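You operate a simulated robot arm through the tools that you are given. There is no shell and no other tool. Be economical: measure what you need, move in short steps, check, and stop when the job is done.

Carry out the task below with a simulated robot arm. There is one attempt and no reset: what you move stays moved.

TASK
Put the bottle stopper and the travel jar from the top of the long table on the carry tray.
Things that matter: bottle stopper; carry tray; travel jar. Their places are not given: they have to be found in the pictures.

It is judged by the outcome, as a careful person would: the job done as asked, and still so three seconds after it is handed in. It fails if anything else is knocked over, pushed out of place, dropped, spilled or broken.

THE ROBOT
A 7-joint arm with a two-finger parallel gripper, fixed in place. Base frame: the origin is at the foot of the arm, x ahead of it, y to its left, z up; the work surface is at about z = 0. Lengths are in m, angles in rad, forces in N, time in s.
With the tool pointing down near the work surface it reaches from about 0.22 to 0.58 m from the base axis. Its first joint turns from -1.152 to 1.152 rad. Payload 2.5 kg.
Tool frame: the origin (TCP) lies between the finger pads and is the grasp point; the fingertips stand 0.023 m ahead of it; z points along the fingers, y is the line along which they close. The gripper opens to 0.094 m. The fingers are 0.038 m wide and 0.01 m thick; the gripper's body (0.054 by 0.096 m) begins 0.039 m behind the TCP.
Orientation is that of the tool frame in the base frame, as [roll, pitch, yaw] about the fixed x, y, z axes, in that order (R = Rz(yaw) Ry(pitch) Rx(roll)). With the fingers straight down and closing along the base's y, the tool's x points along the base's -x, its y along +y and its z along -z.

THE INTERFACE
- The arm moves only by the tool play_rows. Its argument "commands" is a list of rows, each a list of 7 numbers: the shift along the tool's x, y, z in units of 40 mm (1.0 is 40 mm), then the turn, a rotation vector about the tool's x, y, z in units of 8 degrees (1.0 is 8 degrees), then the closure in counts, from 0 (fully open) to 255 (shut). In form: [[tx, ty, tz, rx, ry, rz, hand], ...]. A call has 1 to 12 rows; each row shifts and turns the commanded pose from where the row before left it, along the tool's axes as they then stand. A call with a number of a shift or a turn outside -1 to 1 is refused whole. A row lasts 0.2 s, in which the tool goes at most 0.05 m and 0.15 rad; a call with a longer step from one row to the next is refused whole, and so is a gripper value outside its range. A pose out of reach is approached as far as the arm can. The call stops where the force on the tool passes 40 N (or 10 N more than at its start, if that is more) or the arm is blocked; 0.2 s more then pass. The fingers move at their own pace (about 0.108 m/s each) and stop on an object; they squeeze with about 27 N. The grip force told is the motor's: it shows also when the fingers shut on nothing. Time passes only in rows, and 0.2 s behind the last, so rows that do not move let the fingers close. It gives the time, the measured TCP pose, the force on the tool (base axes), the opening and the grip force at its end, in the units of the frame above (readings bear some noise), and new pictures: "pictures" is both (left out), scene, wrist or none.
- Cameras (640 x 400 px; columns grow to the right, rows downward): "scene" is fixed at [0.1034, -0.3965, 0.5428]; the picture's right is [0.92, -0.38, 0.00], its down [-0.22, -0.53, -0.82] and it looks along [0.31, 0.75, -0.58] (base axes); focal length 312 px, centre (320, 200). "wrist" rides on the gripper at [-0.039, 0, -0.044] in the tool frame; the picture's right is [0.00, -1.00, 0.00], its down [0.97, 0.00, -0.24] and it looks along [0.24, 0.00, 0.97] (tool axes); focal length 218 px, centre (320, 200).
- probe_pixels(camera, pixels): for up to 12 pixels [column, row] of the newest picture of that camera ("zoom" is the newest enlarged one), the place [x, y, z] in the base frame of the surface seen there, good to about 0.003 m. No time passes.
- zoom(camera, box): a new picture of the part [left, top, right, bottom] of that camera's present view, enlarged. No time passes.
- close_job(): hands the job in; it is judged then, once.

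Work in short steps. Measure before you move; look again where a grasp or a placing could have gone wrong, and mend it. You have 60 turns and 120 pictures in all, the two below and enlarged ones among them. Open the gripper and draw the arm clear of the work before you hand the job in, unless the task says otherwise; then end with one line.

The tools are called after ">>>" as name(argument=value, ...) on one line, values as JSON. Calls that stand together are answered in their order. play_rows: Moves the arm, as the interface text tells. Its arguments: {"type":"object","properties":{"commands":{"type":"array"},"pictures":{"type":"string","enum":["both","scene","wrist","none"]}},"required":["commands"]} The other tools are called the same way: probe_pixels (camera, pixels) gives the place of the surface under pixels of a picture; zoom (camera, box) takes an enlarged picture of a part of a camera's view; close_job () hands the job in.

At the start:

```text
clock: 0.0
tcp_pos: [0.3183, 0.0232, 0.3533]
orientation: [-3.141, -0.001, -3.14]
ft_force: [0.7, -0.6, 0.2]
grip_width: 0.0941
grasp_force: 0.1
```

scene: 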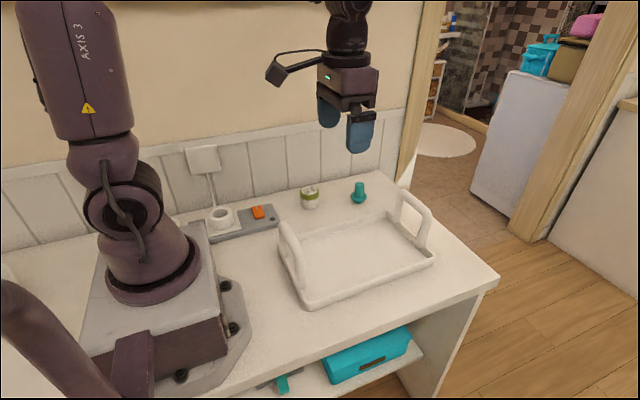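
wrist: 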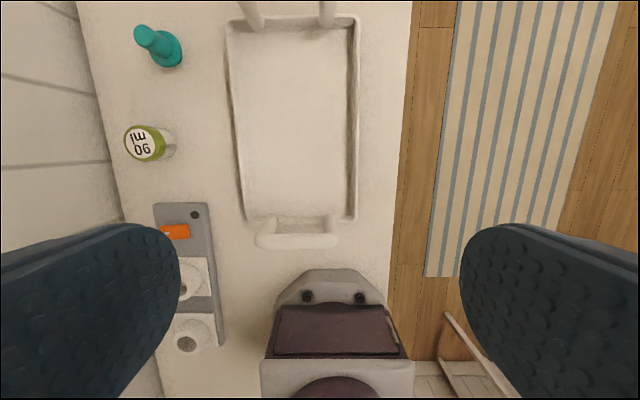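

The scene shows a teal stopper at about (358,192), a jar with a green lid at (310,197), and a white tray with two arch handles at about (355,255). I'll zoom in and probe positions.

>>> zoom(camera="scene", box=[260, 160, 460, 320])

>>> probe_pixels(camera="scene", pixels=[[358, 185], [358, 199], [310, 189], [310, 203], [350, 255], [310, 300], [430, 262], [290, 225], [415, 195], [300, 270], [335, 220], [390, 215]])

>>> probe_pixels(camera="wrist", pixels=[[145, 33], [167, 52], [140, 143], [165, 145], [295, 120], [235, 120], [352, 120], [295, 30], [295, 215], [295, 242], [130, 100], [200, 100]])

```text
2.50 times, centred on (360, 240) of scene
```

zoom: 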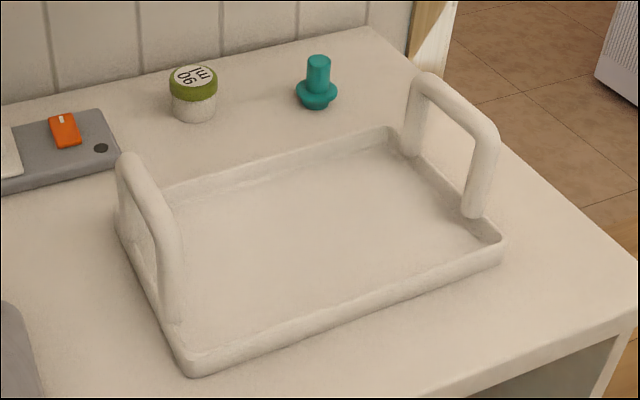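

```text
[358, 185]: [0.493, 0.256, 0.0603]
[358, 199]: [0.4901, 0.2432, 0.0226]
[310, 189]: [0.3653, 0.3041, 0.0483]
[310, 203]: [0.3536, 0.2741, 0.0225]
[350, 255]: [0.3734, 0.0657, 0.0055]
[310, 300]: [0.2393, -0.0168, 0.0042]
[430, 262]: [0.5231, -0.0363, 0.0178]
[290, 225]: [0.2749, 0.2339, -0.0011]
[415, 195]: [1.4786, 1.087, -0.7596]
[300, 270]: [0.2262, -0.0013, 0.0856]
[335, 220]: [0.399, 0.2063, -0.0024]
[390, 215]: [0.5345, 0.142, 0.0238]
```

```text
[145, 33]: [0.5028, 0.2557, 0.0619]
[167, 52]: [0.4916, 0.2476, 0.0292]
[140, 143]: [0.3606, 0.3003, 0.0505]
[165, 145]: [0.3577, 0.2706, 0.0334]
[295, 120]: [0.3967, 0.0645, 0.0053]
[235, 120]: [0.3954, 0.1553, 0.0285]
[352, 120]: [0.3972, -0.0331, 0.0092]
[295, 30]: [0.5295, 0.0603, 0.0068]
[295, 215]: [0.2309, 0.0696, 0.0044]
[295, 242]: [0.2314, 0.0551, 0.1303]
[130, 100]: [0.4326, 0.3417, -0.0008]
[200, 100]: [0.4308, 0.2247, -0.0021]
```

The tray floor spans about x 0.24–0.52 and y −0.03 to 0.15, with handles at both x ends. Next I'll measure the wall and the two objects' outlines.

>>> zoom(camera="wrist", box=[80, 10, 240, 170])

>>> probe_pixels(camera="wrist", pixels=[[126, 140], [155, 143], [141, 127], [141, 159], [135, 33], [150, 44], [145, 25], [180, 48], [168, 65], [60, 100], [95, 70], [110, 150]])

>>> probe_pixels(camera="scene", pixels=[[302, 190], [318, 190], [310, 187], [310, 194], [353, 186], [363, 186], [351, 197], [365, 197], [310, 160], [370, 150], [358, 182], [358, 190]])

```text
2.50 times, centred on (160, 90) of wrist
```

zoom: 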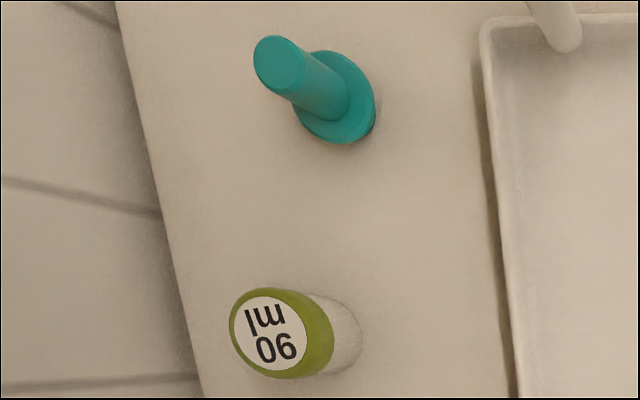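

```text
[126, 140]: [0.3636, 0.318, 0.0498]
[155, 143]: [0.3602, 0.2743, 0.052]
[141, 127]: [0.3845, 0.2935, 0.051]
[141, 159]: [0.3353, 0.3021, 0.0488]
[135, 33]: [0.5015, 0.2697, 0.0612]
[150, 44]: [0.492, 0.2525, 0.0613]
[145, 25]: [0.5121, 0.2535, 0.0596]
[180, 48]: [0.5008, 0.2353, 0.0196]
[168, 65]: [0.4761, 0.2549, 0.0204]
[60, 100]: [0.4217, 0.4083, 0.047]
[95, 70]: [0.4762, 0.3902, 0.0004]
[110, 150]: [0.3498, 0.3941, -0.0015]
```

```text
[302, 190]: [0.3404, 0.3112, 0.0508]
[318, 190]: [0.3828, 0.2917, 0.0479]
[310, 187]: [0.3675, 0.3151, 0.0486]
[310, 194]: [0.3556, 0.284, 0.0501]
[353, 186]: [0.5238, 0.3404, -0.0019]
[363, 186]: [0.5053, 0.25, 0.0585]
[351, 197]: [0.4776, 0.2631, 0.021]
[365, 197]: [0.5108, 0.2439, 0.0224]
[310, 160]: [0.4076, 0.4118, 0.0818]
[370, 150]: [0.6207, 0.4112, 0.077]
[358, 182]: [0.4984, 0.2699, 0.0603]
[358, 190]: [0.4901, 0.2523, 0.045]
```

The wall is at y≈0.41. The jar centre is about (0.361,0.297) with its top at 0.05, and the stopper stem about (0.500,0.257) with its top at 0.061. I'll move above the jar.

>>> play_rows(commands=[[-0.119, 0.761, 0.648, 0, 0, 0, 0], [-0.119, 0.761, 0.648, 0, 0, 0, 0], [-0.119, 0.761, 0.648, 0, 0, 0, 0], [-0.119, 0.761, 0.648, 0, 0, 0, 0], [-0.119, 0.761, 0.648, 0, 0, 0, 0], [-0.119, 0.761, 0.648, 0, 0, 0, 0], [-0.119, 0.761, 0.648, 0, 0, 0, 0], [-0.119, 0.761, 0.648, 0, 0, 0, 0], [-0.119, 0.761, 0.648, 0, 0, 0, 0], [0, 0, 0, 0, 0, 0, 0]])

```text
clock: 2.2
tcp_pos: [0.3622, 0.2976, 0.1204]
orientation: [-3.141, 0.0, -3.141]
ft_force: [0.7, 0.0, -0.9]
grip_width: 0.0939
grasp_force: 0.1
```

scene: 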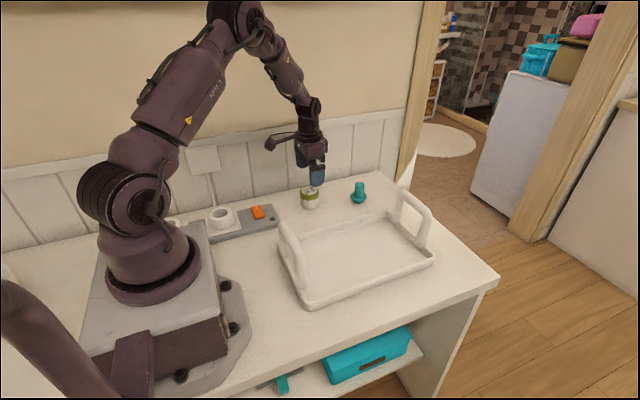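
wrist: 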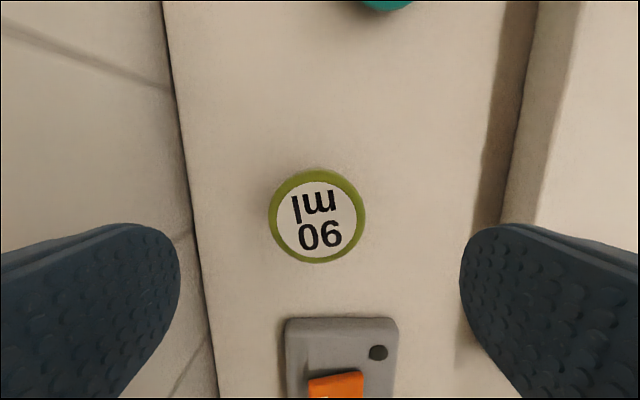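

The jar lid is centred at about (316,216). I'll check its centre and the grey plate's edge.

>>> probe_pixels(camera="wrist", pixels=[[270, 216], [363, 216], [316, 173], [316, 260], [340, 322], [390, 325], [520, 150]])

```text
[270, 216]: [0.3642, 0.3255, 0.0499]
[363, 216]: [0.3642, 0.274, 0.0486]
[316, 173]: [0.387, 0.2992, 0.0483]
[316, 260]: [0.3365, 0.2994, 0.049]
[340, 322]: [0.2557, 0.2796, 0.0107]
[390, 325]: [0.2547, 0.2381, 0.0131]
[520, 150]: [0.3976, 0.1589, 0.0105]
```

The centre is about (0.362,0.299), so the alignment is good. I'll descend to z≈0.03 and close.

>>> play_rows(commands=[[0, 0.045, 0.75, 0, 0, 0, 0], [0, 0, 0.75, 0, 0, 0, 0], [0, 0, 0.5, 0, 0, 0, 0], [0, 0, 0.26, 0, 0, 0, 0], [0, 0, 0, 0, 0, 0, 0], [0, 0, 0, 0, 0, 0, 255], [0, 0, 0, 0, 0, 0, 255], [0, 0, 0, 0, 0, 0, 255], [0, 0, 0, 0, 0, 0, 255]])

```text
clock: 4.2
tcp_pos: [0.3623, 0.3001, 0.0297]
orientation: [-3.14, 0.002, 3.141]
ft_force: [-0.3, -0.1, 0.0]
grip_width: 0.0544
grasp_force: 26.6
```

scene: 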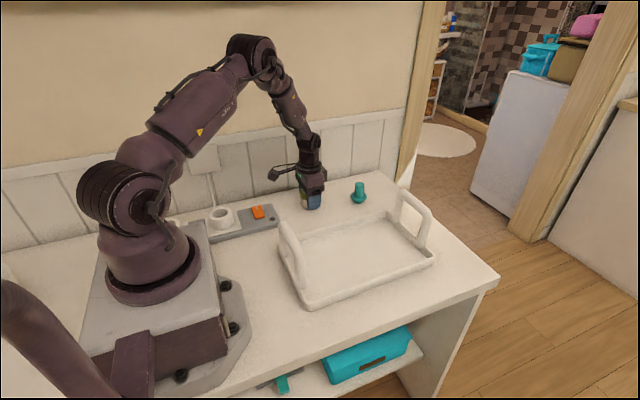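
wrist: 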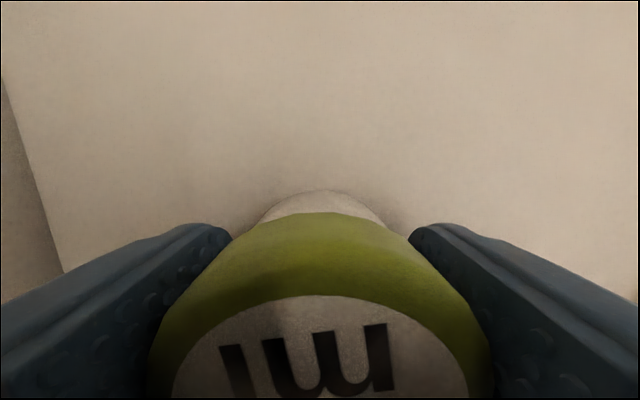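

The jar is gripped (width 0.054, force 26.6 N). I'll lift it and carry it over the tray toward (0.315,0.065).

>>> play_rows(commands=[[0, 0, -0.6, 0, 0, 0, 255], [0, 0, -0.8, 0, 0, 0, 255], [0, 0, -0.8, 0, 0, 0, 255], [0.15, -0.73, 0, 0, 0, 0, 255], [0.15, -0.73, 0, 0, 0, 0, 255], [0.15, -0.73, 0, 0, 0, 0, 255], [0.15, -0.73, 0, 0, 0, 0, 255], [0.15, -0.73, 0, 0, 0, 0, 255], [0.15, -0.73, 0, 0, 0, 0, 255], [0.14, -0.73, 0, 0, 0, 0, 255], [0.14, -0.73, 0, 0, 0, 0, 255], [0, 0, 0, 0, 0, 0, 255]])

```text
clock: 6.8
tcp_pos: [0.3144, 0.0646, 0.1181]
orientation: [3.141, -0.001, 3.141]
ft_force: [0.4, 0.2, -0.3]
grip_width: 0.0
grasp_force: 27.0
```

scene: 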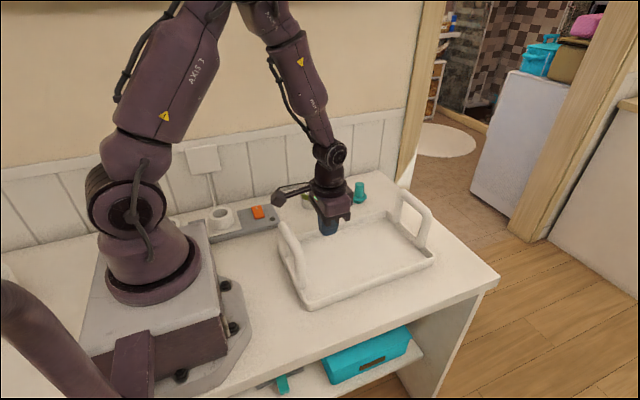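
wrist: 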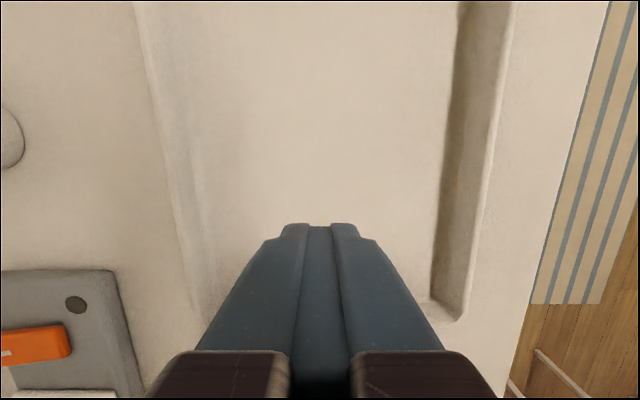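

The fingers have shut on nothing, so the jar slipped out. I'll rise and look for it before doing anything else.

>>> play_rows(commands=[[0, 0, -1, 0, 0, 0, 255], [0, 0, -1, 0, 0, 0, 200], [0, 0, -1, 0, 0, 0, 0], [0.5, 0, -1, 0, 0, 0, 0], [0.5, 0, -1, 0, 0, 0, 0], [0, 0, 0, 0, 0, 0, 0]])

>>> zoom(camera="scene", box=[240, 150, 440, 310])

```text
clock: 8.2
tcp_pos: [0.2729, 0.0654, 0.3185]
orientation: [3.141, 0.0, 3.141]
ft_force: [-0.1, 0.1, 0.4]
grip_width: 0.0939
grasp_force: 0.1
```

scene: 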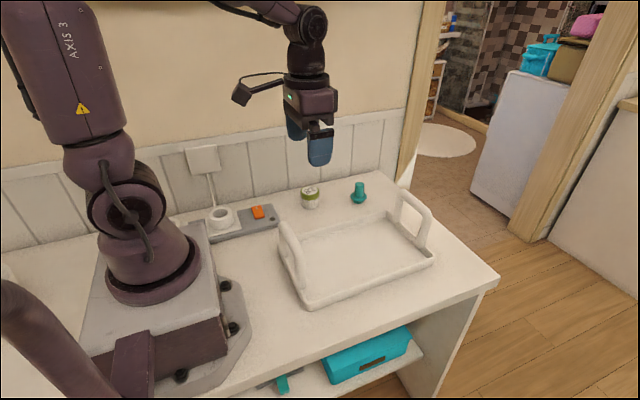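
wrist: 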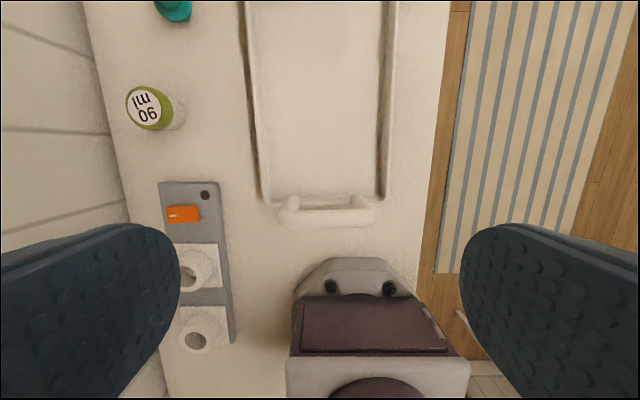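

```text
2.50 times, centred on (340, 230) of scene
```

zoom: 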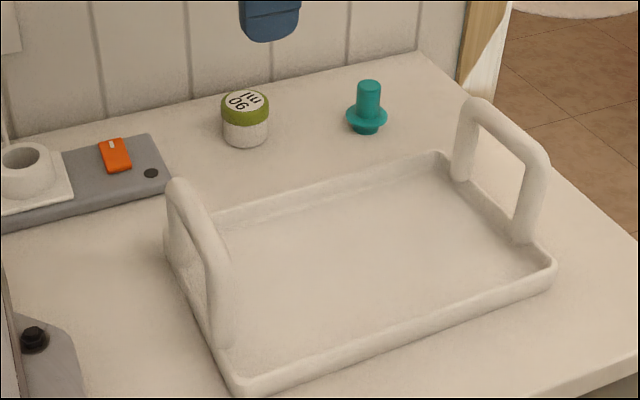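

The jar is still standing upright where it was at (310,197), and the gripper simply slipped off it. I'll go back above it, check its place, and retry with a slow lift.

>>> play_rows(commands=[[-0.247, 0.65, 0.551, 0, 0, 0, 0], [-0.247, 0.65, 0.551, 0, 0, 0, 0], [-0.247, 0.65, 0.551, 0, 0, 0, 0], [-0.247, 0.65, 0.551, 0, 0, 0, 0], [-0.247, 0.65, 0.551, 0, 0, 0, 0], [-0.247, 0.65, 0.551, 0, 0, 0, 0], [-0.247, 0.65, 0.551, 0, 0, 0, 0], [-0.247, 0.65, 0.551, 0, 0, 0, 0], [-0.247, 0.65, 0.551, 0, 0, 0, 0], [0, 0, 0, 0, 0, 0, 0]], pictures="wrist")

>>> probe_pixels(camera="wrist", pixels=[[270, 216], [363, 216], [316, 173], [316, 260], [316, 216]])

>>> zoom(camera="scene", box=[290, 175, 330, 215])

```text
clock: 10.4
tcp_pos: [0.3626, 0.3004, 0.1182]
orientation: [-3.142, -0.001, 3.141]
ft_force: [0.2, -0.3, 0.6]
grip_width: 0.0942
grasp_force: 0.0
```

wrist: 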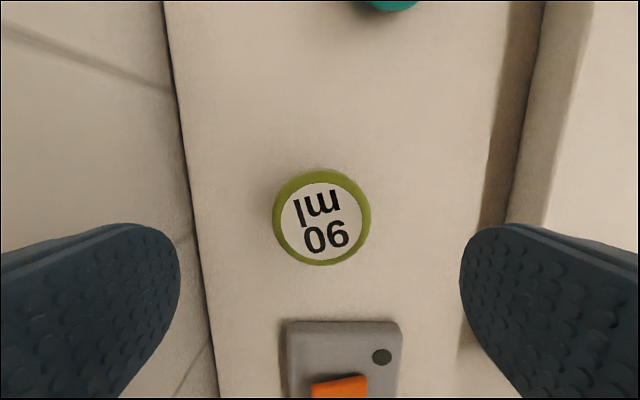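

```text
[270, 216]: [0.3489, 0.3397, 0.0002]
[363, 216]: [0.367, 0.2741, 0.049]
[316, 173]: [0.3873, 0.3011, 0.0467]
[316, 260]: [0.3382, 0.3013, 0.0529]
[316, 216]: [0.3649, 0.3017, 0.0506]
```

```text
10.00 times, centred on (310, 195) of scene
```

zoom: 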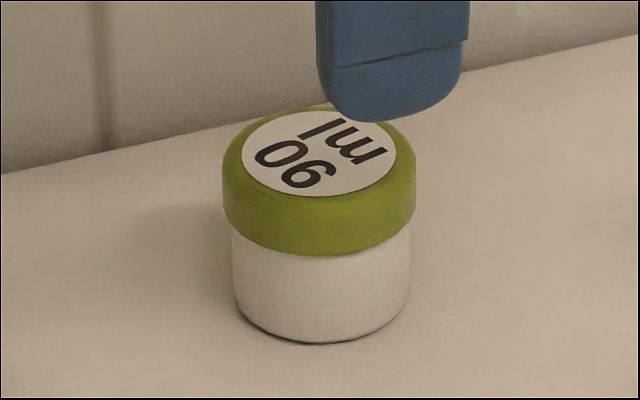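

The jar has barely moved: its centre is about (0.363,0.300), and the lid overhangs at z≈0.025–0.05. This time I'll centre the pads on the lid at z≈0.036 and lift slowly.

>>> play_rows(commands=[[-0.02, 0, 0.75, 0, 0, 0, 0], [0, 0, 0.75, 0, 0, 0, 0], [0, 0, 0.55, 0, 0, 0, 0], [0, 0, 0, 0, 0, 0, 0], [0, 0, 0, 0, 0, 0, 255], [0, 0, 0, 0, 0, 0, 255], [0, 0, 0, 0, 0, 0, 255], [0, 0, 0, 0, 0, 0, 255], [0, 0, -0.05, 0, 0, 0, 255], [0, 0, -0.1, 0, 0, 0, 255], [0, 0, -0.1, 0, 0, 0, 255]])

>>> zoom(camera="scene", box=[280, 165, 340, 225])

```text
clock: 12.8
tcp_pos: [0.3631, 0.2988, 0.0483]
orientation: [-3.141, 0.002, -3.142]
ft_force: [-0.2, 0.7, -1.0]
grip_width: 0.0536
grasp_force: 26.7
```

scene: 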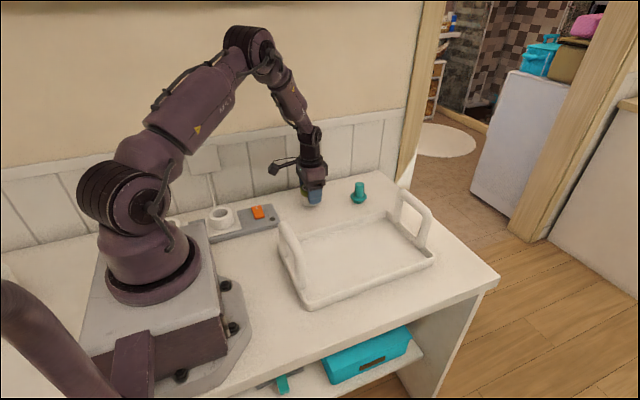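
wrist: 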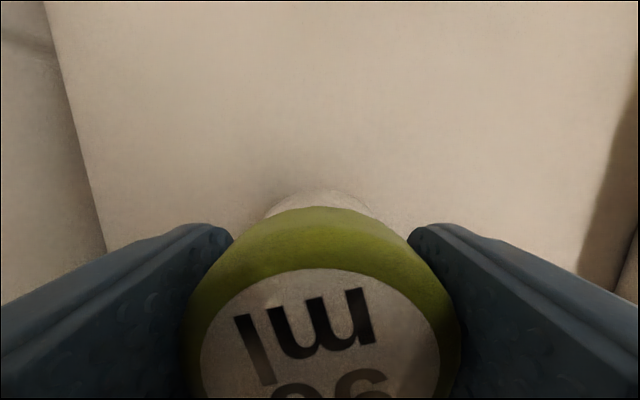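

```text
6.67 times, centred on (310, 195) of scene
```

zoom: 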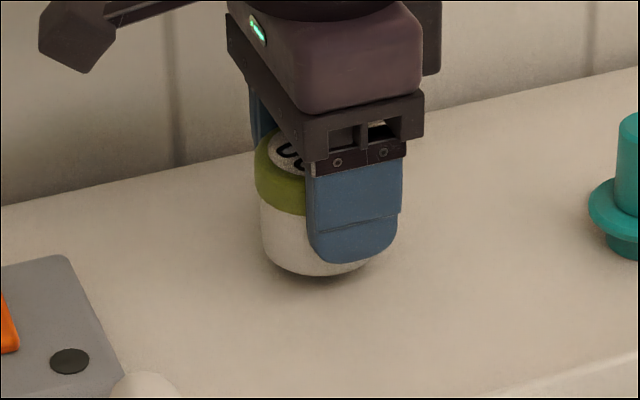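

A shadow gap under the jar suggests it lifted. I'll check the lid height and the grasp centring.

>>> probe_pixels(camera="wrist", pixels=[[320, 330], [320, 360], [250, 340], [410, 330], [320, 275]])

>>> play_rows(commands=[[0, 0, -0.1, 0, 0, 0, 255], [0, 0, -0.1, 0, 0, 0, 255], [0, 0, 0, 0, 0, 0, 255], [0, 0, 0, 0, 0, 0, 255], [0, 0, 0, 0, 0, 0, 255]], pictures="wrist")

>>> probe_pixels(camera="wrist", pixels=[[320, 330], [320, 360], [320, 390]])

>>> zoom(camera="scene", box=[280, 165, 340, 225])

```text
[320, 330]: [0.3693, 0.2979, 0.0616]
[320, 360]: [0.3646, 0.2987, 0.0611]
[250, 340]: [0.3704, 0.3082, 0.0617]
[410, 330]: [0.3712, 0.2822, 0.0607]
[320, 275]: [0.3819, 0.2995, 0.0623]
```

```text
clock: 14.0
tcp_pos: [0.362, 0.2988, 0.0564]
orientation: [-3.141, -0.001, -3.141]
ft_force: [0.7, 0.9, -0.6]
grip_width: 0.0537
grasp_force: 27.2
```

wrist: 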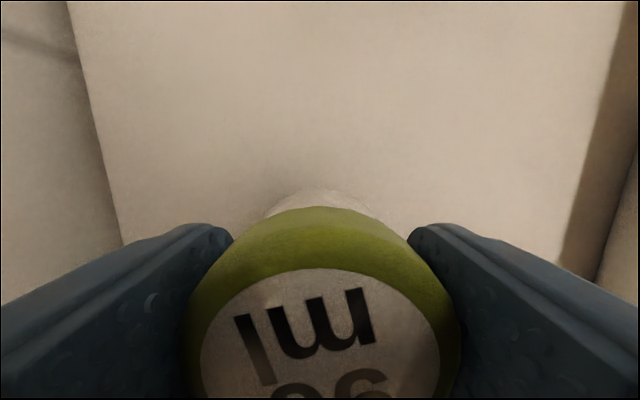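

```text
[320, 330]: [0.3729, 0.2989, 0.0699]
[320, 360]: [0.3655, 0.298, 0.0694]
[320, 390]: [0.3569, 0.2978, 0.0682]
```

```text
6.67 times, centred on (310, 195) of scene
```

zoom: 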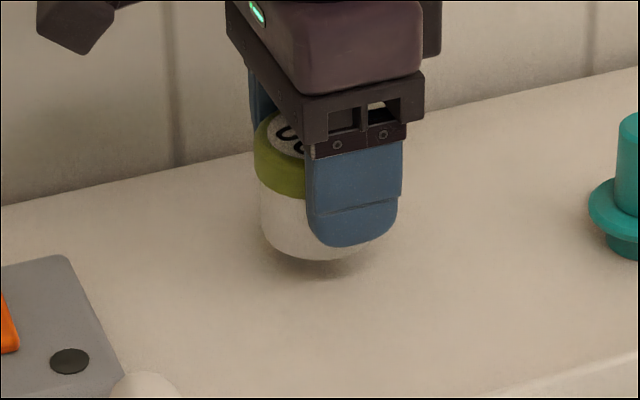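

It's holding without creep, with the bottom now at about z 0.018. I'll keep lifting slowly, then move sideways with gentle ramps.

>>> play_rows(commands=[[0, 0, -0.08, 0, 0, 0, 255], [0, 0, -0.13, 0, 0, 0, 255], [0, 0, -0.15, 0, 0, 0, 255], [0, 0, -0.15, 0, 0, 0, 255], [0, 0, -0.15, 0, 0, 0, 255], [0, 0, -0.15, 0, 0, 0, 255], [0, 0, -0.12, 0, 0, 0, 255], [0, 0, -0.06, 0, 0, 0, 255], [0, -0.05, 0, 0, 0, 0, 255], [0.02, -0.1, 0, 0, 0, 0, 255], [0.03, -0.15, 0, 0, 0, 0, 255], [0.03, -0.15, 0, 0, 0, 0, 255]], pictures="wrist")

```text
clock: 16.6
tcp_pos: [0.3612, 0.2803, 0.0958]
orientation: [-3.139, -0.001, -3.14]
ft_force: [-0.2, -0.4, -0.7]
grip_width: 0.0537
grasp_force: 26.9
```

wrist: 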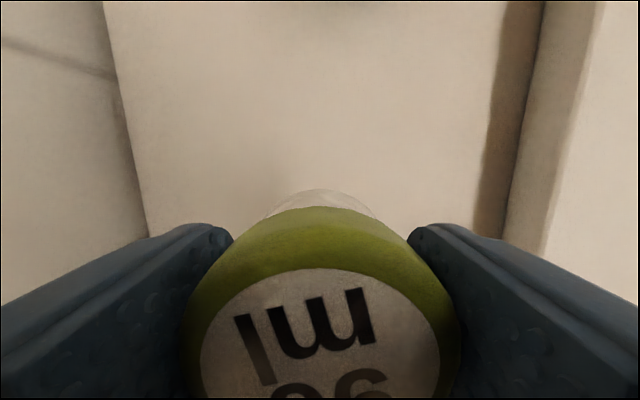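

The hold is steady. Continuing toward the tray at a moderate pace.

>>> play_rows(commands=[[0.04, -0.2, 0, 0, 0, 0, 255], [0.05, -0.25, 0, 0, 0, 0, 255], [0.06, -0.28, 0, 0, 0, 0, 255], [0.06, -0.28, 0, 0, 0, 0, 255], [0.06, -0.28, 0, 0, 0, 0, 255], [0.06, -0.28, 0, 0, 0, 0, 255], [0.06, -0.28, 0, 0, 0, 0, 255], [0.06, -0.28, 0, 0, 0, 0, 255], [0.06, -0.28, 0, 0, 0, 0, 255], [0.06, -0.28, 0, 0, 0, 0, 255], [0.06, -0.28, 0, 0, 0, 0, 255], [0.06, -0.28, 0, 0, 0, 0, 255]], pictures="none")

>>> play_rows(commands=[[0.06, -0.28, 0, 0, 0, 0, 255], [0.06, -0.28, 0, 0, 0, 0, 255], [0.06, -0.28, 0, 0, 0, 0, 255], [0.06, -0.28, 0, 0, 0, 0, 255], [0.06, -0.28, 0, 0, 0, 0, 255], [0.06, -0.25, 0, 0, 0, 0, 255], [0.06, -0.2, 0, 0, 0, 0, 255], [0.03, -0.12, 0, 0, 0, 0, 255], [0, -0.06, 0, 0, 0, 0, 255], [0, 0, 0, 0, 0, 0, 255]])

```text
clock: 19.2
tcp_pos: [0.3332, 0.1505, 0.0952]
orientation: [-3.141, 0.0, 3.141]
ft_force: [0.3, 0.8, -1.5]
grip_width: 0.0537
grasp_force: 27.9
```

```text
clock: 21.4
tcp_pos: [0.3149, 0.0706, 0.096]
orientation: [-3.141, 0.0, 3.141]
ft_force: [0.4, -0.3, -0.5]
grip_width: 0.0535
grasp_force: 26.8
```

scene: 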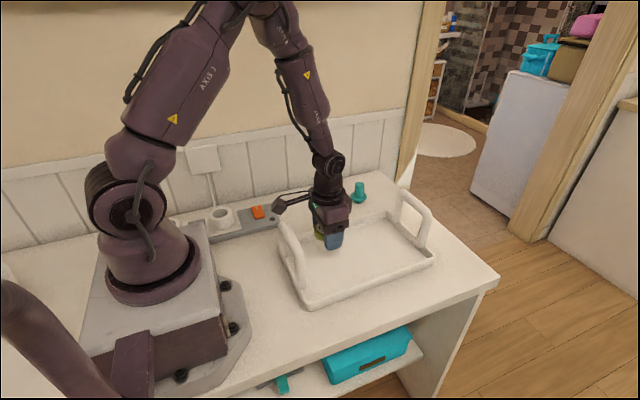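
wrist: 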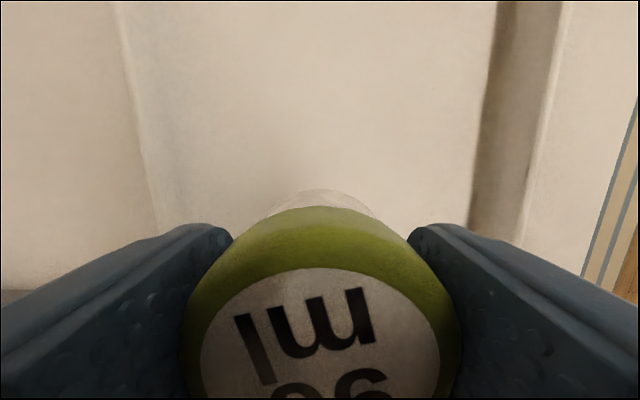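

The jar is over the tray. I'll lower it gently to the floor (TCP about 0.044).

>>> play_rows(commands=[[0, -0.05, 0.1, 0, 0, 0, 255], [0, -0.05, 0.2, 0, 0, 0, 255], [0, -0.05, 0.2, 0, 0, 0, 255], [0, 0, 0.2, 0, 0, 0, 255], [0, 0, 0.2, 0, 0, 0, 255], [0, 0, 0.15, 0, 0, 0, 255], [0, 0, 0.1, 0, 0, 0, 255], [0, 0, 0.05, 0, 0, 0, 255], [0, 0, 0.03, 0, 0, 0, 255], [0, 0, 0, 0, 0, 0, 255]])

>>> zoom(camera="scene", box=[280, 200, 380, 280])

```text
clock: 22.8
tcp_pos: [0.314, 0.0635, 0.0594]
orientation: [-3.14, -0.007, 3.141]
ft_force: [-2.4, -2.1, 14.3]
grip_width: 0.0539
grasp_force: 27.3
stopped in row 6: the force on the tool passed its limit (the readings are from after the stop); the commanded pose is now the measured one
```

scene: 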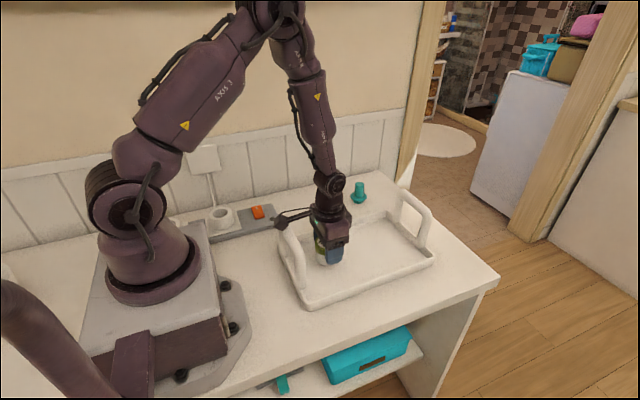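
wrist: 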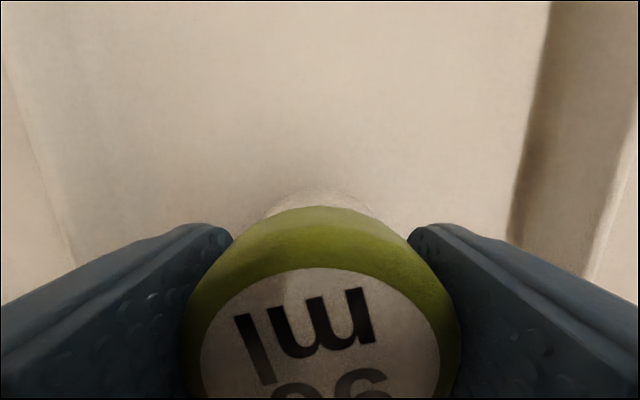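

```text
5.00 times, centred on (330, 240) of scene
```

zoom: 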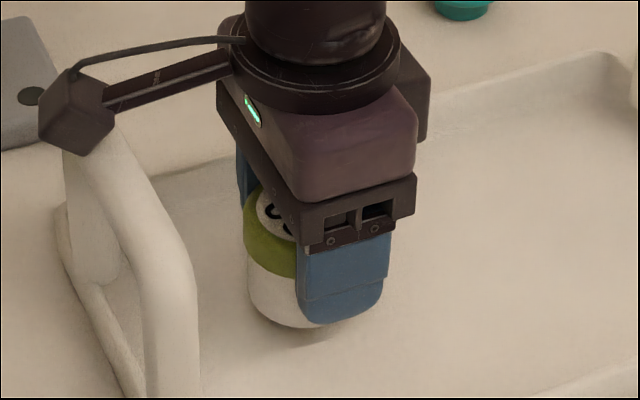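

Contact came early at TCP z 0.059: the boom on the gripper's −x side touched the near handle's top. I'll back up and measure the boom.

>>> play_rows(commands=[[0, 0, -0.1, 0, 0, 0, 255], [0, 0, -0.2, 0, 0, 0, 255], [0, 0, -0.2, 0, 0, 0, 255], [0, 0, -0.15, 0, 0, 0, 255], [0, 0, 0, 0, 0, 0, 255]])

>>> zoom(camera="scene", box=[260, 170, 440, 314])

>>> probe_pixels(camera="scene", pixels=[[280, 204], [283, 198], [279, 210], [300, 198], [286, 224], [291, 235], [430, 262], [310, 300], [300, 270], [350, 255]])

```text
clock: 24.0
tcp_pos: [0.3151, 0.0649, 0.0845]
orientation: [3.141, -0.006, -3.14]
ft_force: [0.1, 0.7, -0.7]
grip_width: 0.0536
grasp_force: 27.4
```

scene: 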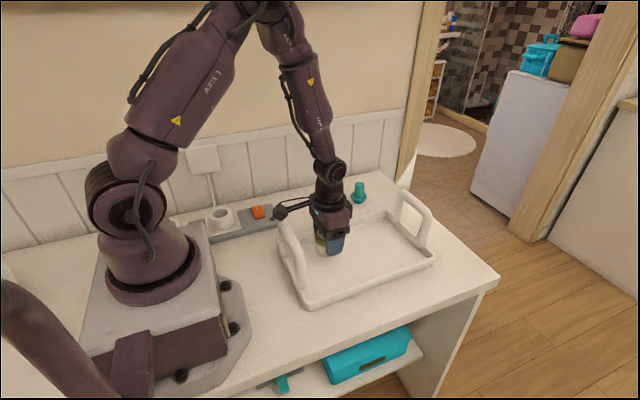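
wrist: 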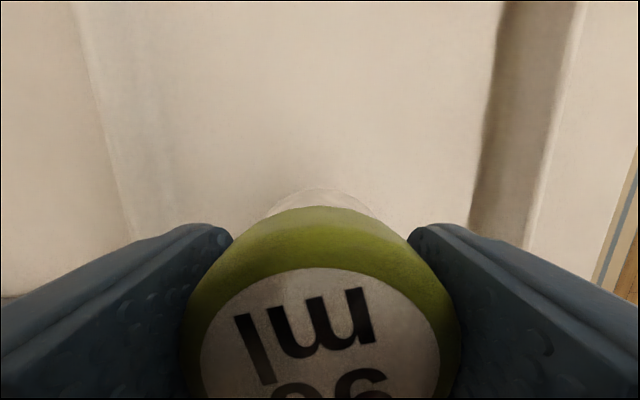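

```text
2.78 times, centred on (350, 242) of scene
```

zoom: 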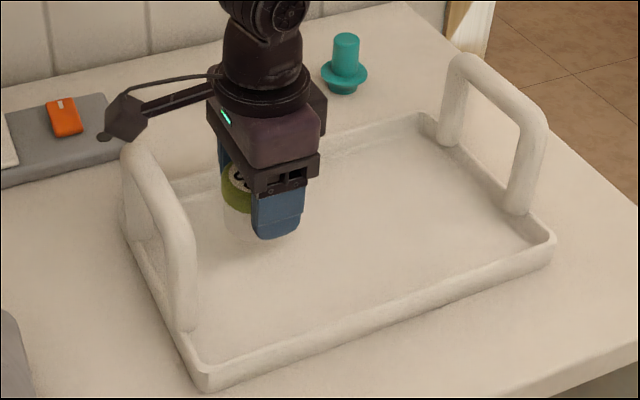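

```text
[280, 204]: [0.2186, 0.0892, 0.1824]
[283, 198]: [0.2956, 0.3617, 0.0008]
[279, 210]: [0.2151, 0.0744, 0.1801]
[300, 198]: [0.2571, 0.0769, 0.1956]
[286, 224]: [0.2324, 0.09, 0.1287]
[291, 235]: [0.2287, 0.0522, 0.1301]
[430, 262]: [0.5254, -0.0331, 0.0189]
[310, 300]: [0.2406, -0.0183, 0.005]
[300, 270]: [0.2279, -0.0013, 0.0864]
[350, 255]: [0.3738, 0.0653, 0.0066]
```

The tray hasn't shifted measurably. The boom tip is about 0.11 m behind the TCP at roughly +0.08 to 0.1 height, so I must place at x≥0.37. I'll move the jar to x≈0.386, y≈0.05.

>>> play_rows(commands=[[-0.1, 0, 0, 0, 0, 0, 255], [-0.2, -0.05, 0, 0, 0, 0, 255], [-0.25, -0.05, 0, 0, 0, 0, 255], [-0.25, -0.05, 0, 0, 0, 0, 255], [-0.25, -0.05, 0, 0, 0, 0, 255], [-0.25, -0.05, 0, 0, 0, 0, 255], [-0.22, -0.05, 0, 0, 0, 0, 255], [-0.16, -0.05, 0, 0, 0, 0, 255], [-0.08, 0, 0, 0, 0, 0, 255], [0, 0, 0, 0, 0, 0, 255]], pictures="scene")

>>> probe_pixels(camera="wrist", pixels=[[320, 330], [320, 360], [320, 120], [200, 100], [450, 100]])

>>> zoom(camera="scene", box=[260, 170, 440, 314])

```text
clock: 26.2
tcp_pos: [0.3851, 0.0503, 0.084]
orientation: [3.142, -0.006, 3.141]
ft_force: [0.0, 0.4, -1.5]
grip_width: 0.0538
grasp_force: 27.0
```

scene: 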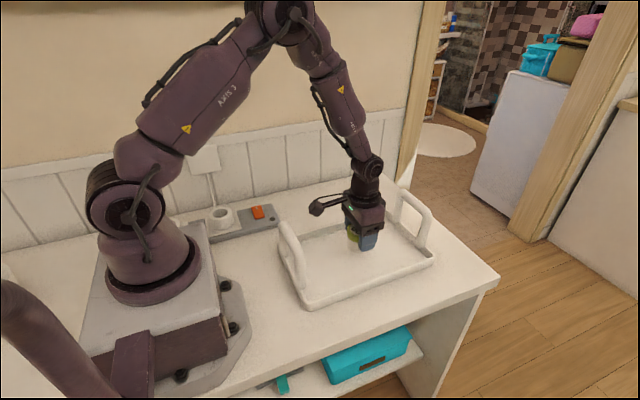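

```text
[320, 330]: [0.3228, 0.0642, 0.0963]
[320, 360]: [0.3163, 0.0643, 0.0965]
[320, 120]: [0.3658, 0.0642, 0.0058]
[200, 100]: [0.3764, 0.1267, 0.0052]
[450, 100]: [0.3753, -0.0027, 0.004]
```

```text
2.78 times, centred on (350, 242) of scene
```

zoom: 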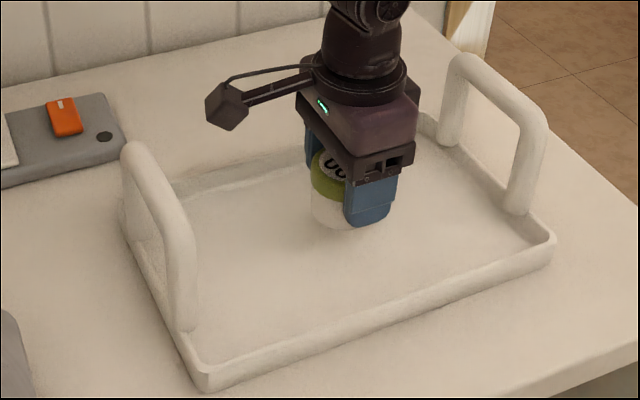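

The boom is now clear of the near handle. Lowering the last 40 mm gently.

>>> play_rows(commands=[[0, 0, 0.08, 0, 0, 0, 255], [0, 0, 0.15, 0, 0, 0, 255], [0, 0, 0.18, 0, 0, 0, 255], [0, 0, 0.18, 0, 0, 0, 255], [0, 0, 0.15, 0, 0, 0, 255], [0, 0, 0.1, 0, 0, 0, 255], [0, 0, 0.06, 0, 0, 0, 255], [0, 0, 0.04, 0, 0, 0, 255], [0, 0, 0.03, 0, 0, 0, 255], [0, 0, 0, 0, 0, 0, 255]])

>>> zoom(camera="scene", box=[310, 190, 410, 270])

>>> probe_pixels(camera="wrist", pixels=[[320, 330], [320, 360]])

```text
clock: 28.4
tcp_pos: [0.3846, 0.0496, 0.0467]
orientation: [-3.141, -0.007, -3.14]
ft_force: [0.5, 0.7, -0.5]
grip_width: 0.0538
grasp_force: 27.4
```

scene: 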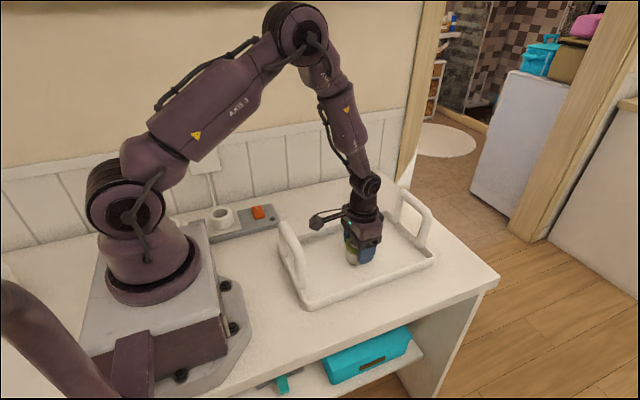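
wrist: 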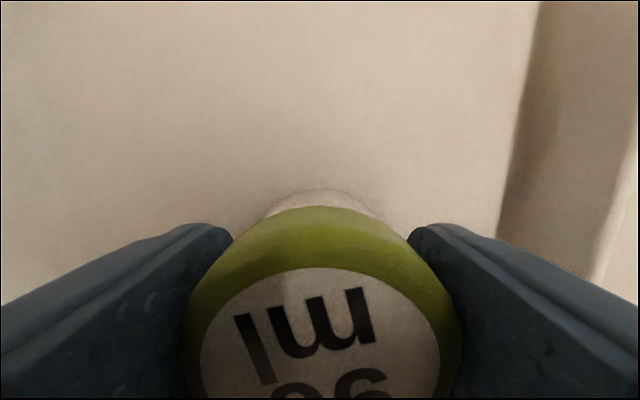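

```text
5.00 times, centred on (360, 230) of scene
```

zoom: 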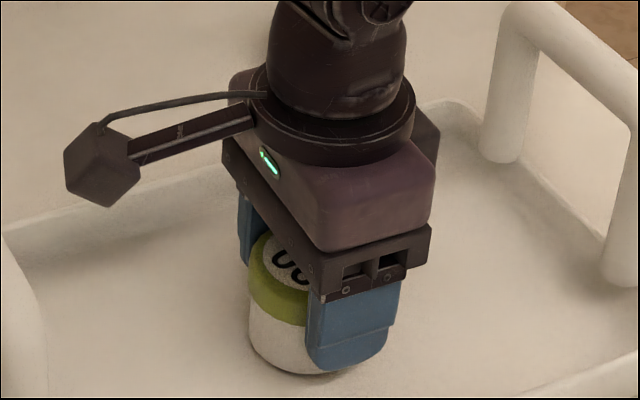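

```text
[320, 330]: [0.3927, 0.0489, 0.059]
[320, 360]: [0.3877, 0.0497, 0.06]
```

The lid is at z≈0.0595 and should be about 0.0565 when standing. I'll ease down another 3 mm.

>>> play_rows(commands=[[0, 0, 0.03, 0, 0, 0, 255], [0, 0, 0.025, 0, 0, 0, 255], [0, 0, 0.02, 0, 0, 0, 255], [0, 0, 0, 0, 0, 0, 255]], pictures="none")

```text
clock: 29.4
tcp_pos: [0.387, 0.0509, 0.0432]
orientation: [3.141, -0.004, -3.139]
ft_force: [-5.2, 0.4, 19.8]
grip_width: 0.0537
grasp_force: 27.5
```

The jar is touching the floor (20 N). I'll ease up slightly to remove the preload, then open and rise.

>>> play_rows(commands=[[0, 0, -0.02, 0, 0, 0, 255], [0, 0, 0, 0, 0, 0, 90], [0, 0, 0, 0, 0, 0, 0], [0, 0, 0, 0, 0, 0, 0], [0, 0, -0.3, 0, 0, 0, 0], [0, 0, -0.7, 0, 0, 0, 0], [0, 0, -0.9, 0, 0, 0, 0], [0, 0, -0.9, 0, 0, 0, 0], [0, 0, 0, 0, 0, 0, 0]])

>>> zoom(camera="scene", box=[260, 170, 440, 314])

```text
clock: 31.4
tcp_pos: [0.3852, 0.0467, 0.1578]
orientation: [3.141, -0.005, -3.14]
ft_force: [0.2, -0.4, -0.4]
grip_width: 0.094
grasp_force: 0.1
```

scene: 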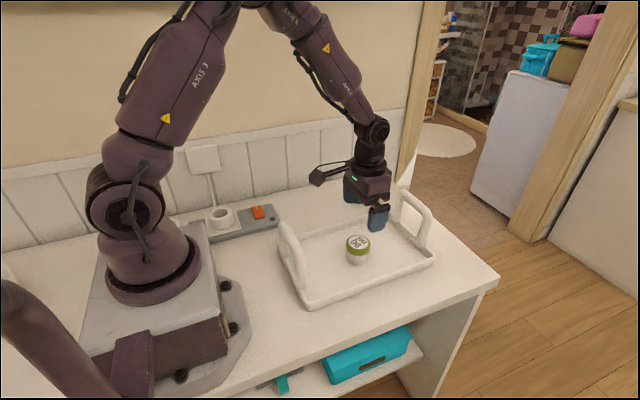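
wrist: 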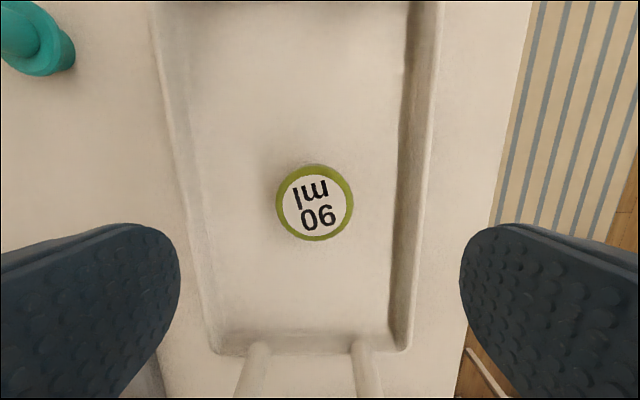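

```text
2.78 times, centred on (350, 242) of scene
```

zoom: 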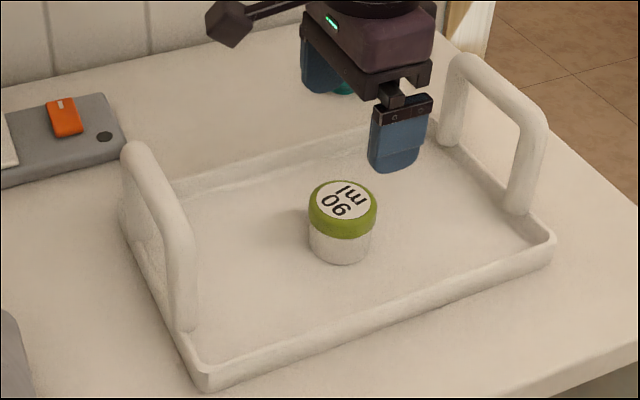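

The jar stands in the tray. Next I'll move above the stopper at about (0.499,0.257), going sideways first to avoid the far handle.

>>> play_rows(commands=[[0, 0.5, -0.4, 0, 0, 0, 0], [0, 0.8, 0, 0, 0, 0, 0], [0, 0.8, 0, 0, 0, 0, 0], [-0.4, 0.7, 0, 0, 0, 0, 0], [-0.5, 0.7, 0, 0, 0, 0, 0], [-0.6, 0.7, 0, 0, 0, 0, 0], [-0.6, 0.6, 0.3, 0, 0, 0, 0], [-0.6, 0.4, 0.4, 0, 0, 0, 0], [-0.15, 0, 0.7, 0, 0, 0, 0], [0, 0, 0, 0, 0, 0, 0]])

>>> probe_pixels(camera="wrist", pixels=[[320, 200], [320, 220], [320, 240], [300, 220], [340, 220]])

```text
clock: 33.6
tcp_pos: [0.5, 0.2591, 0.1131]
orientation: [3.141, -0.005, -3.141]
ft_force: [-0.7, 0.6, 0.5]
grip_width: 0.0939
grasp_force: 0.0
```

scene: 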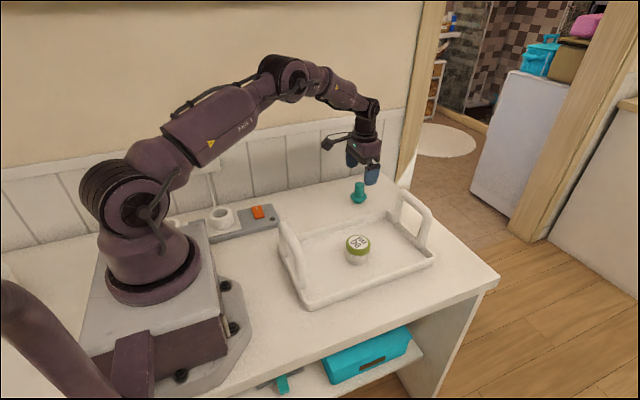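
wrist: 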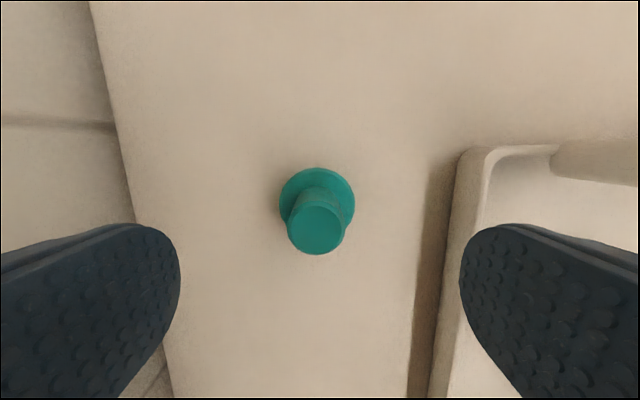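

```text
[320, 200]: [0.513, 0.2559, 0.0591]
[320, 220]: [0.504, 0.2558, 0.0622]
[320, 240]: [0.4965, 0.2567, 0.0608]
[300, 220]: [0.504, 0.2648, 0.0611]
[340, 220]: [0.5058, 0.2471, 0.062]
```

The stem is centred under the TCP. I'll descend to z≈0.048 so the fingertips stay above the flange, close, and lift slowly.

>>> play_rows(commands=[[0, 0, 0.6, 0, 0, 0, 0], [0, 0, 0.6, 0, 0, 0, 0], [0, 0, 0.42, 0, 0, 0, 0], [0, 0, 0, 0, 0, 0, 0], [0, 0, 0, 0, 0, 0, 255], [0, 0, 0, 0, 0, 0, 255], [0, 0, 0, 0, 0, 0, 255], [0, 0, 0, 0, 0, 0, 255], [0, 0, 0, 0, 0, 0, 255]])

>>> zoom(camera="scene", box=[325, 150, 395, 220])

```text
clock: 35.6
tcp_pos: [0.4986, 0.2591, 0.0491]
orientation: [3.142, -0.006, 3.141]
ft_force: [0.1, -0.5, -0.3]
grip_width: 0.0267
grasp_force: 26.5
```

scene: 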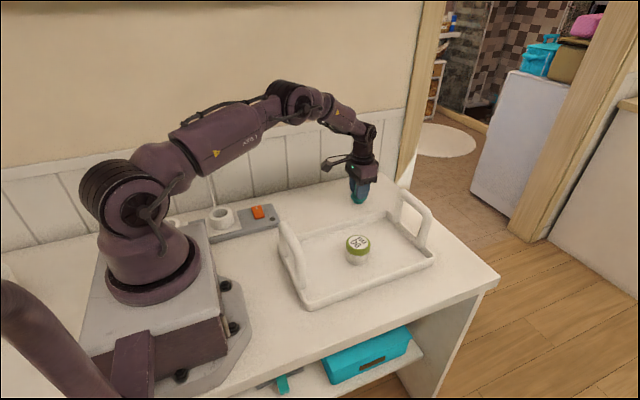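
wrist: 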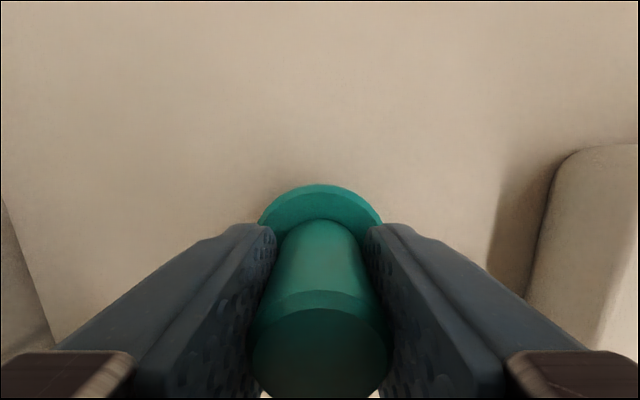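

```text
5.71 times, centred on (360, 185) of scene
```

zoom: 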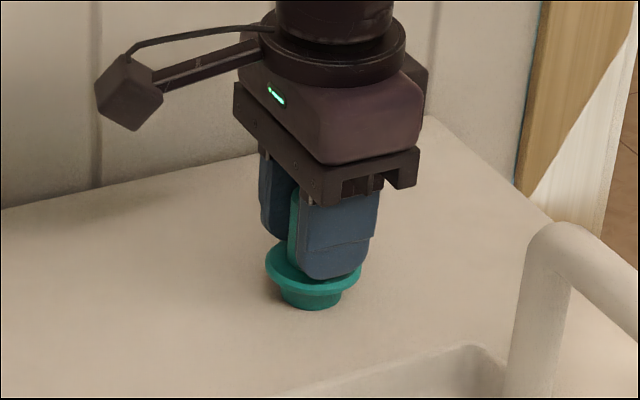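

The stopper stem is gripped (width 0.027). Lifting slowly.

>>> play_rows(commands=[[0, 0, -0.05, 0, 0, 0, 255], [0, 0, -0.1, 0, 0, 0, 255], [0, 0, -0.15, 0, 0, 0, 255], [0, 0, -0.18, 0, 0, 0, 255], [0, 0, -0.18, 0, 0, 0, 255], [0, 0, -0.18, 0, 0, 0, 255], [0, 0, -0.18, 0, 0, 0, 255], [0, 0, -0.18, 0, 0, 0, 255], [0, 0, -0.15, 0, 0, 0, 255], [0, 0, -0.1, 0, 0, 0, 255], [0, 0, -0.05, 0, 0, 0, 255], [0, 0, 0, 0, 0, 0, 255]])

>>> probe_pixels(camera="wrist", pixels=[[320, 360], [320, 340], [320, 205]])

```text
clock: 38.2
tcp_pos: [0.4973, 0.2582, 0.1096]
orientation: [3.141, -0.006, -3.139]
ft_force: [-0.5, -0.3, 0.6]
grip_width: 0.0264
grasp_force: 26.6
```

scene: 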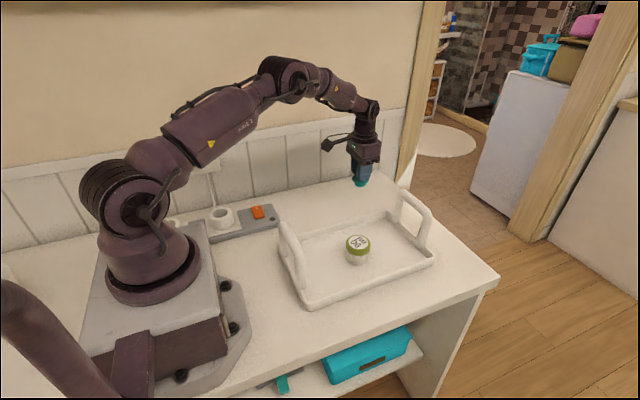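
wrist: 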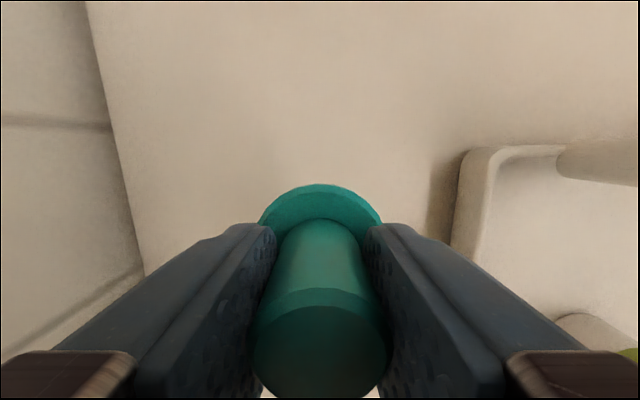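

```text
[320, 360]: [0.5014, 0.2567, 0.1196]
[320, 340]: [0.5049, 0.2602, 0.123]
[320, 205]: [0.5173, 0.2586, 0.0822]
```

It's held, with its top at about 0.121 and no slip. I'll move to about (0.447,0.090), shifting x first to stay away from the far handle.

>>> play_rows(commands=[[0.1, -0.05, 0, 0, 0, 0, 255], [0.15, -0.12, 0, 0, 0, 0, 255], [0.2, -0.2, 0, 0, 0, 0, 255], [0.2, -0.25, 0, 0, 0, 0, 255], [0.2, -0.28, 0, 0, 0, 0, 255], [0.2, -0.3, 0, 0, 0, 0, 255], [0.15, -0.3, 0, 0, 0, 0, 255], [0.05, -0.3, 0, 0, 0, 0, 255], [0, -0.3, 0, 0, 0, 0, 255], [0, -0.3, 0, 0, 0, 0, 255], [0, -0.3, 0, 0, 0, 0, 255], [0, -0.3, 0, 0, 0, 0, 255]], pictures="none")

>>> play_rows(commands=[[0, -0.3, 0, 0, 0, 0, 255], [0, -0.3, 0, 0, 0, 0, 255], [0, -0.25, 0, 0, 0, 0, 255], [0, -0.2, 0, 0, 0, 0, 255], [0, -0.1, 0, 0, 0, 0, 255], [0, -0.05, 0, 0, 0, 0, 255], [0, 0, 0, 0, 0, 0, 255]])

>>> zoom(camera="scene", box=[310, 160, 450, 272])

```text
clock: 40.8
tcp_pos: [0.4495, 0.1393, 0.111]
orientation: [3.141, -0.004, -3.139]
ft_force: [0.3, 0.0, -0.1]
grip_width: 0.0263
grasp_force: 27.3
```

```text
clock: 42.4
tcp_pos: [0.4498, 0.089, 0.1103]
orientation: [-3.14, -0.007, -3.14]
ft_force: [0.1, -0.5, -0.7]
grip_width: 0.0262
grasp_force: 27.0
```

scene: 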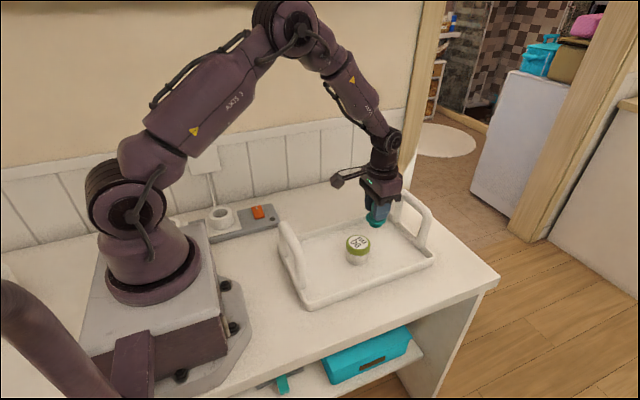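
wrist: 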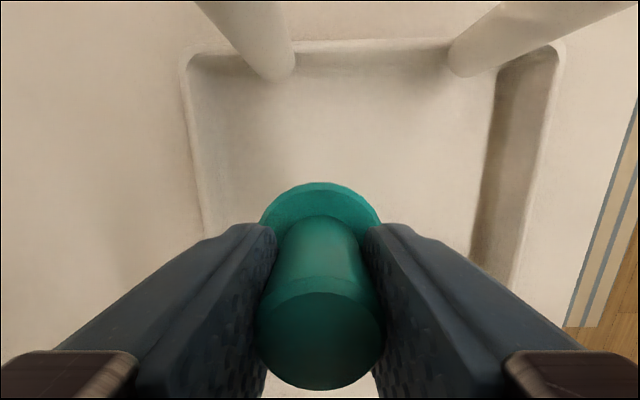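

```text
3.57 times, centred on (380, 216) of scene
```

zoom: 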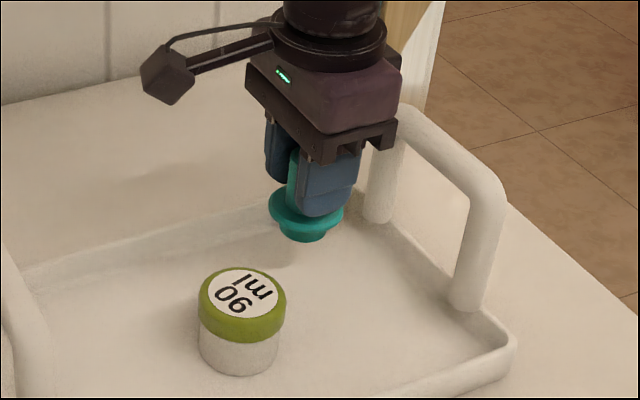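

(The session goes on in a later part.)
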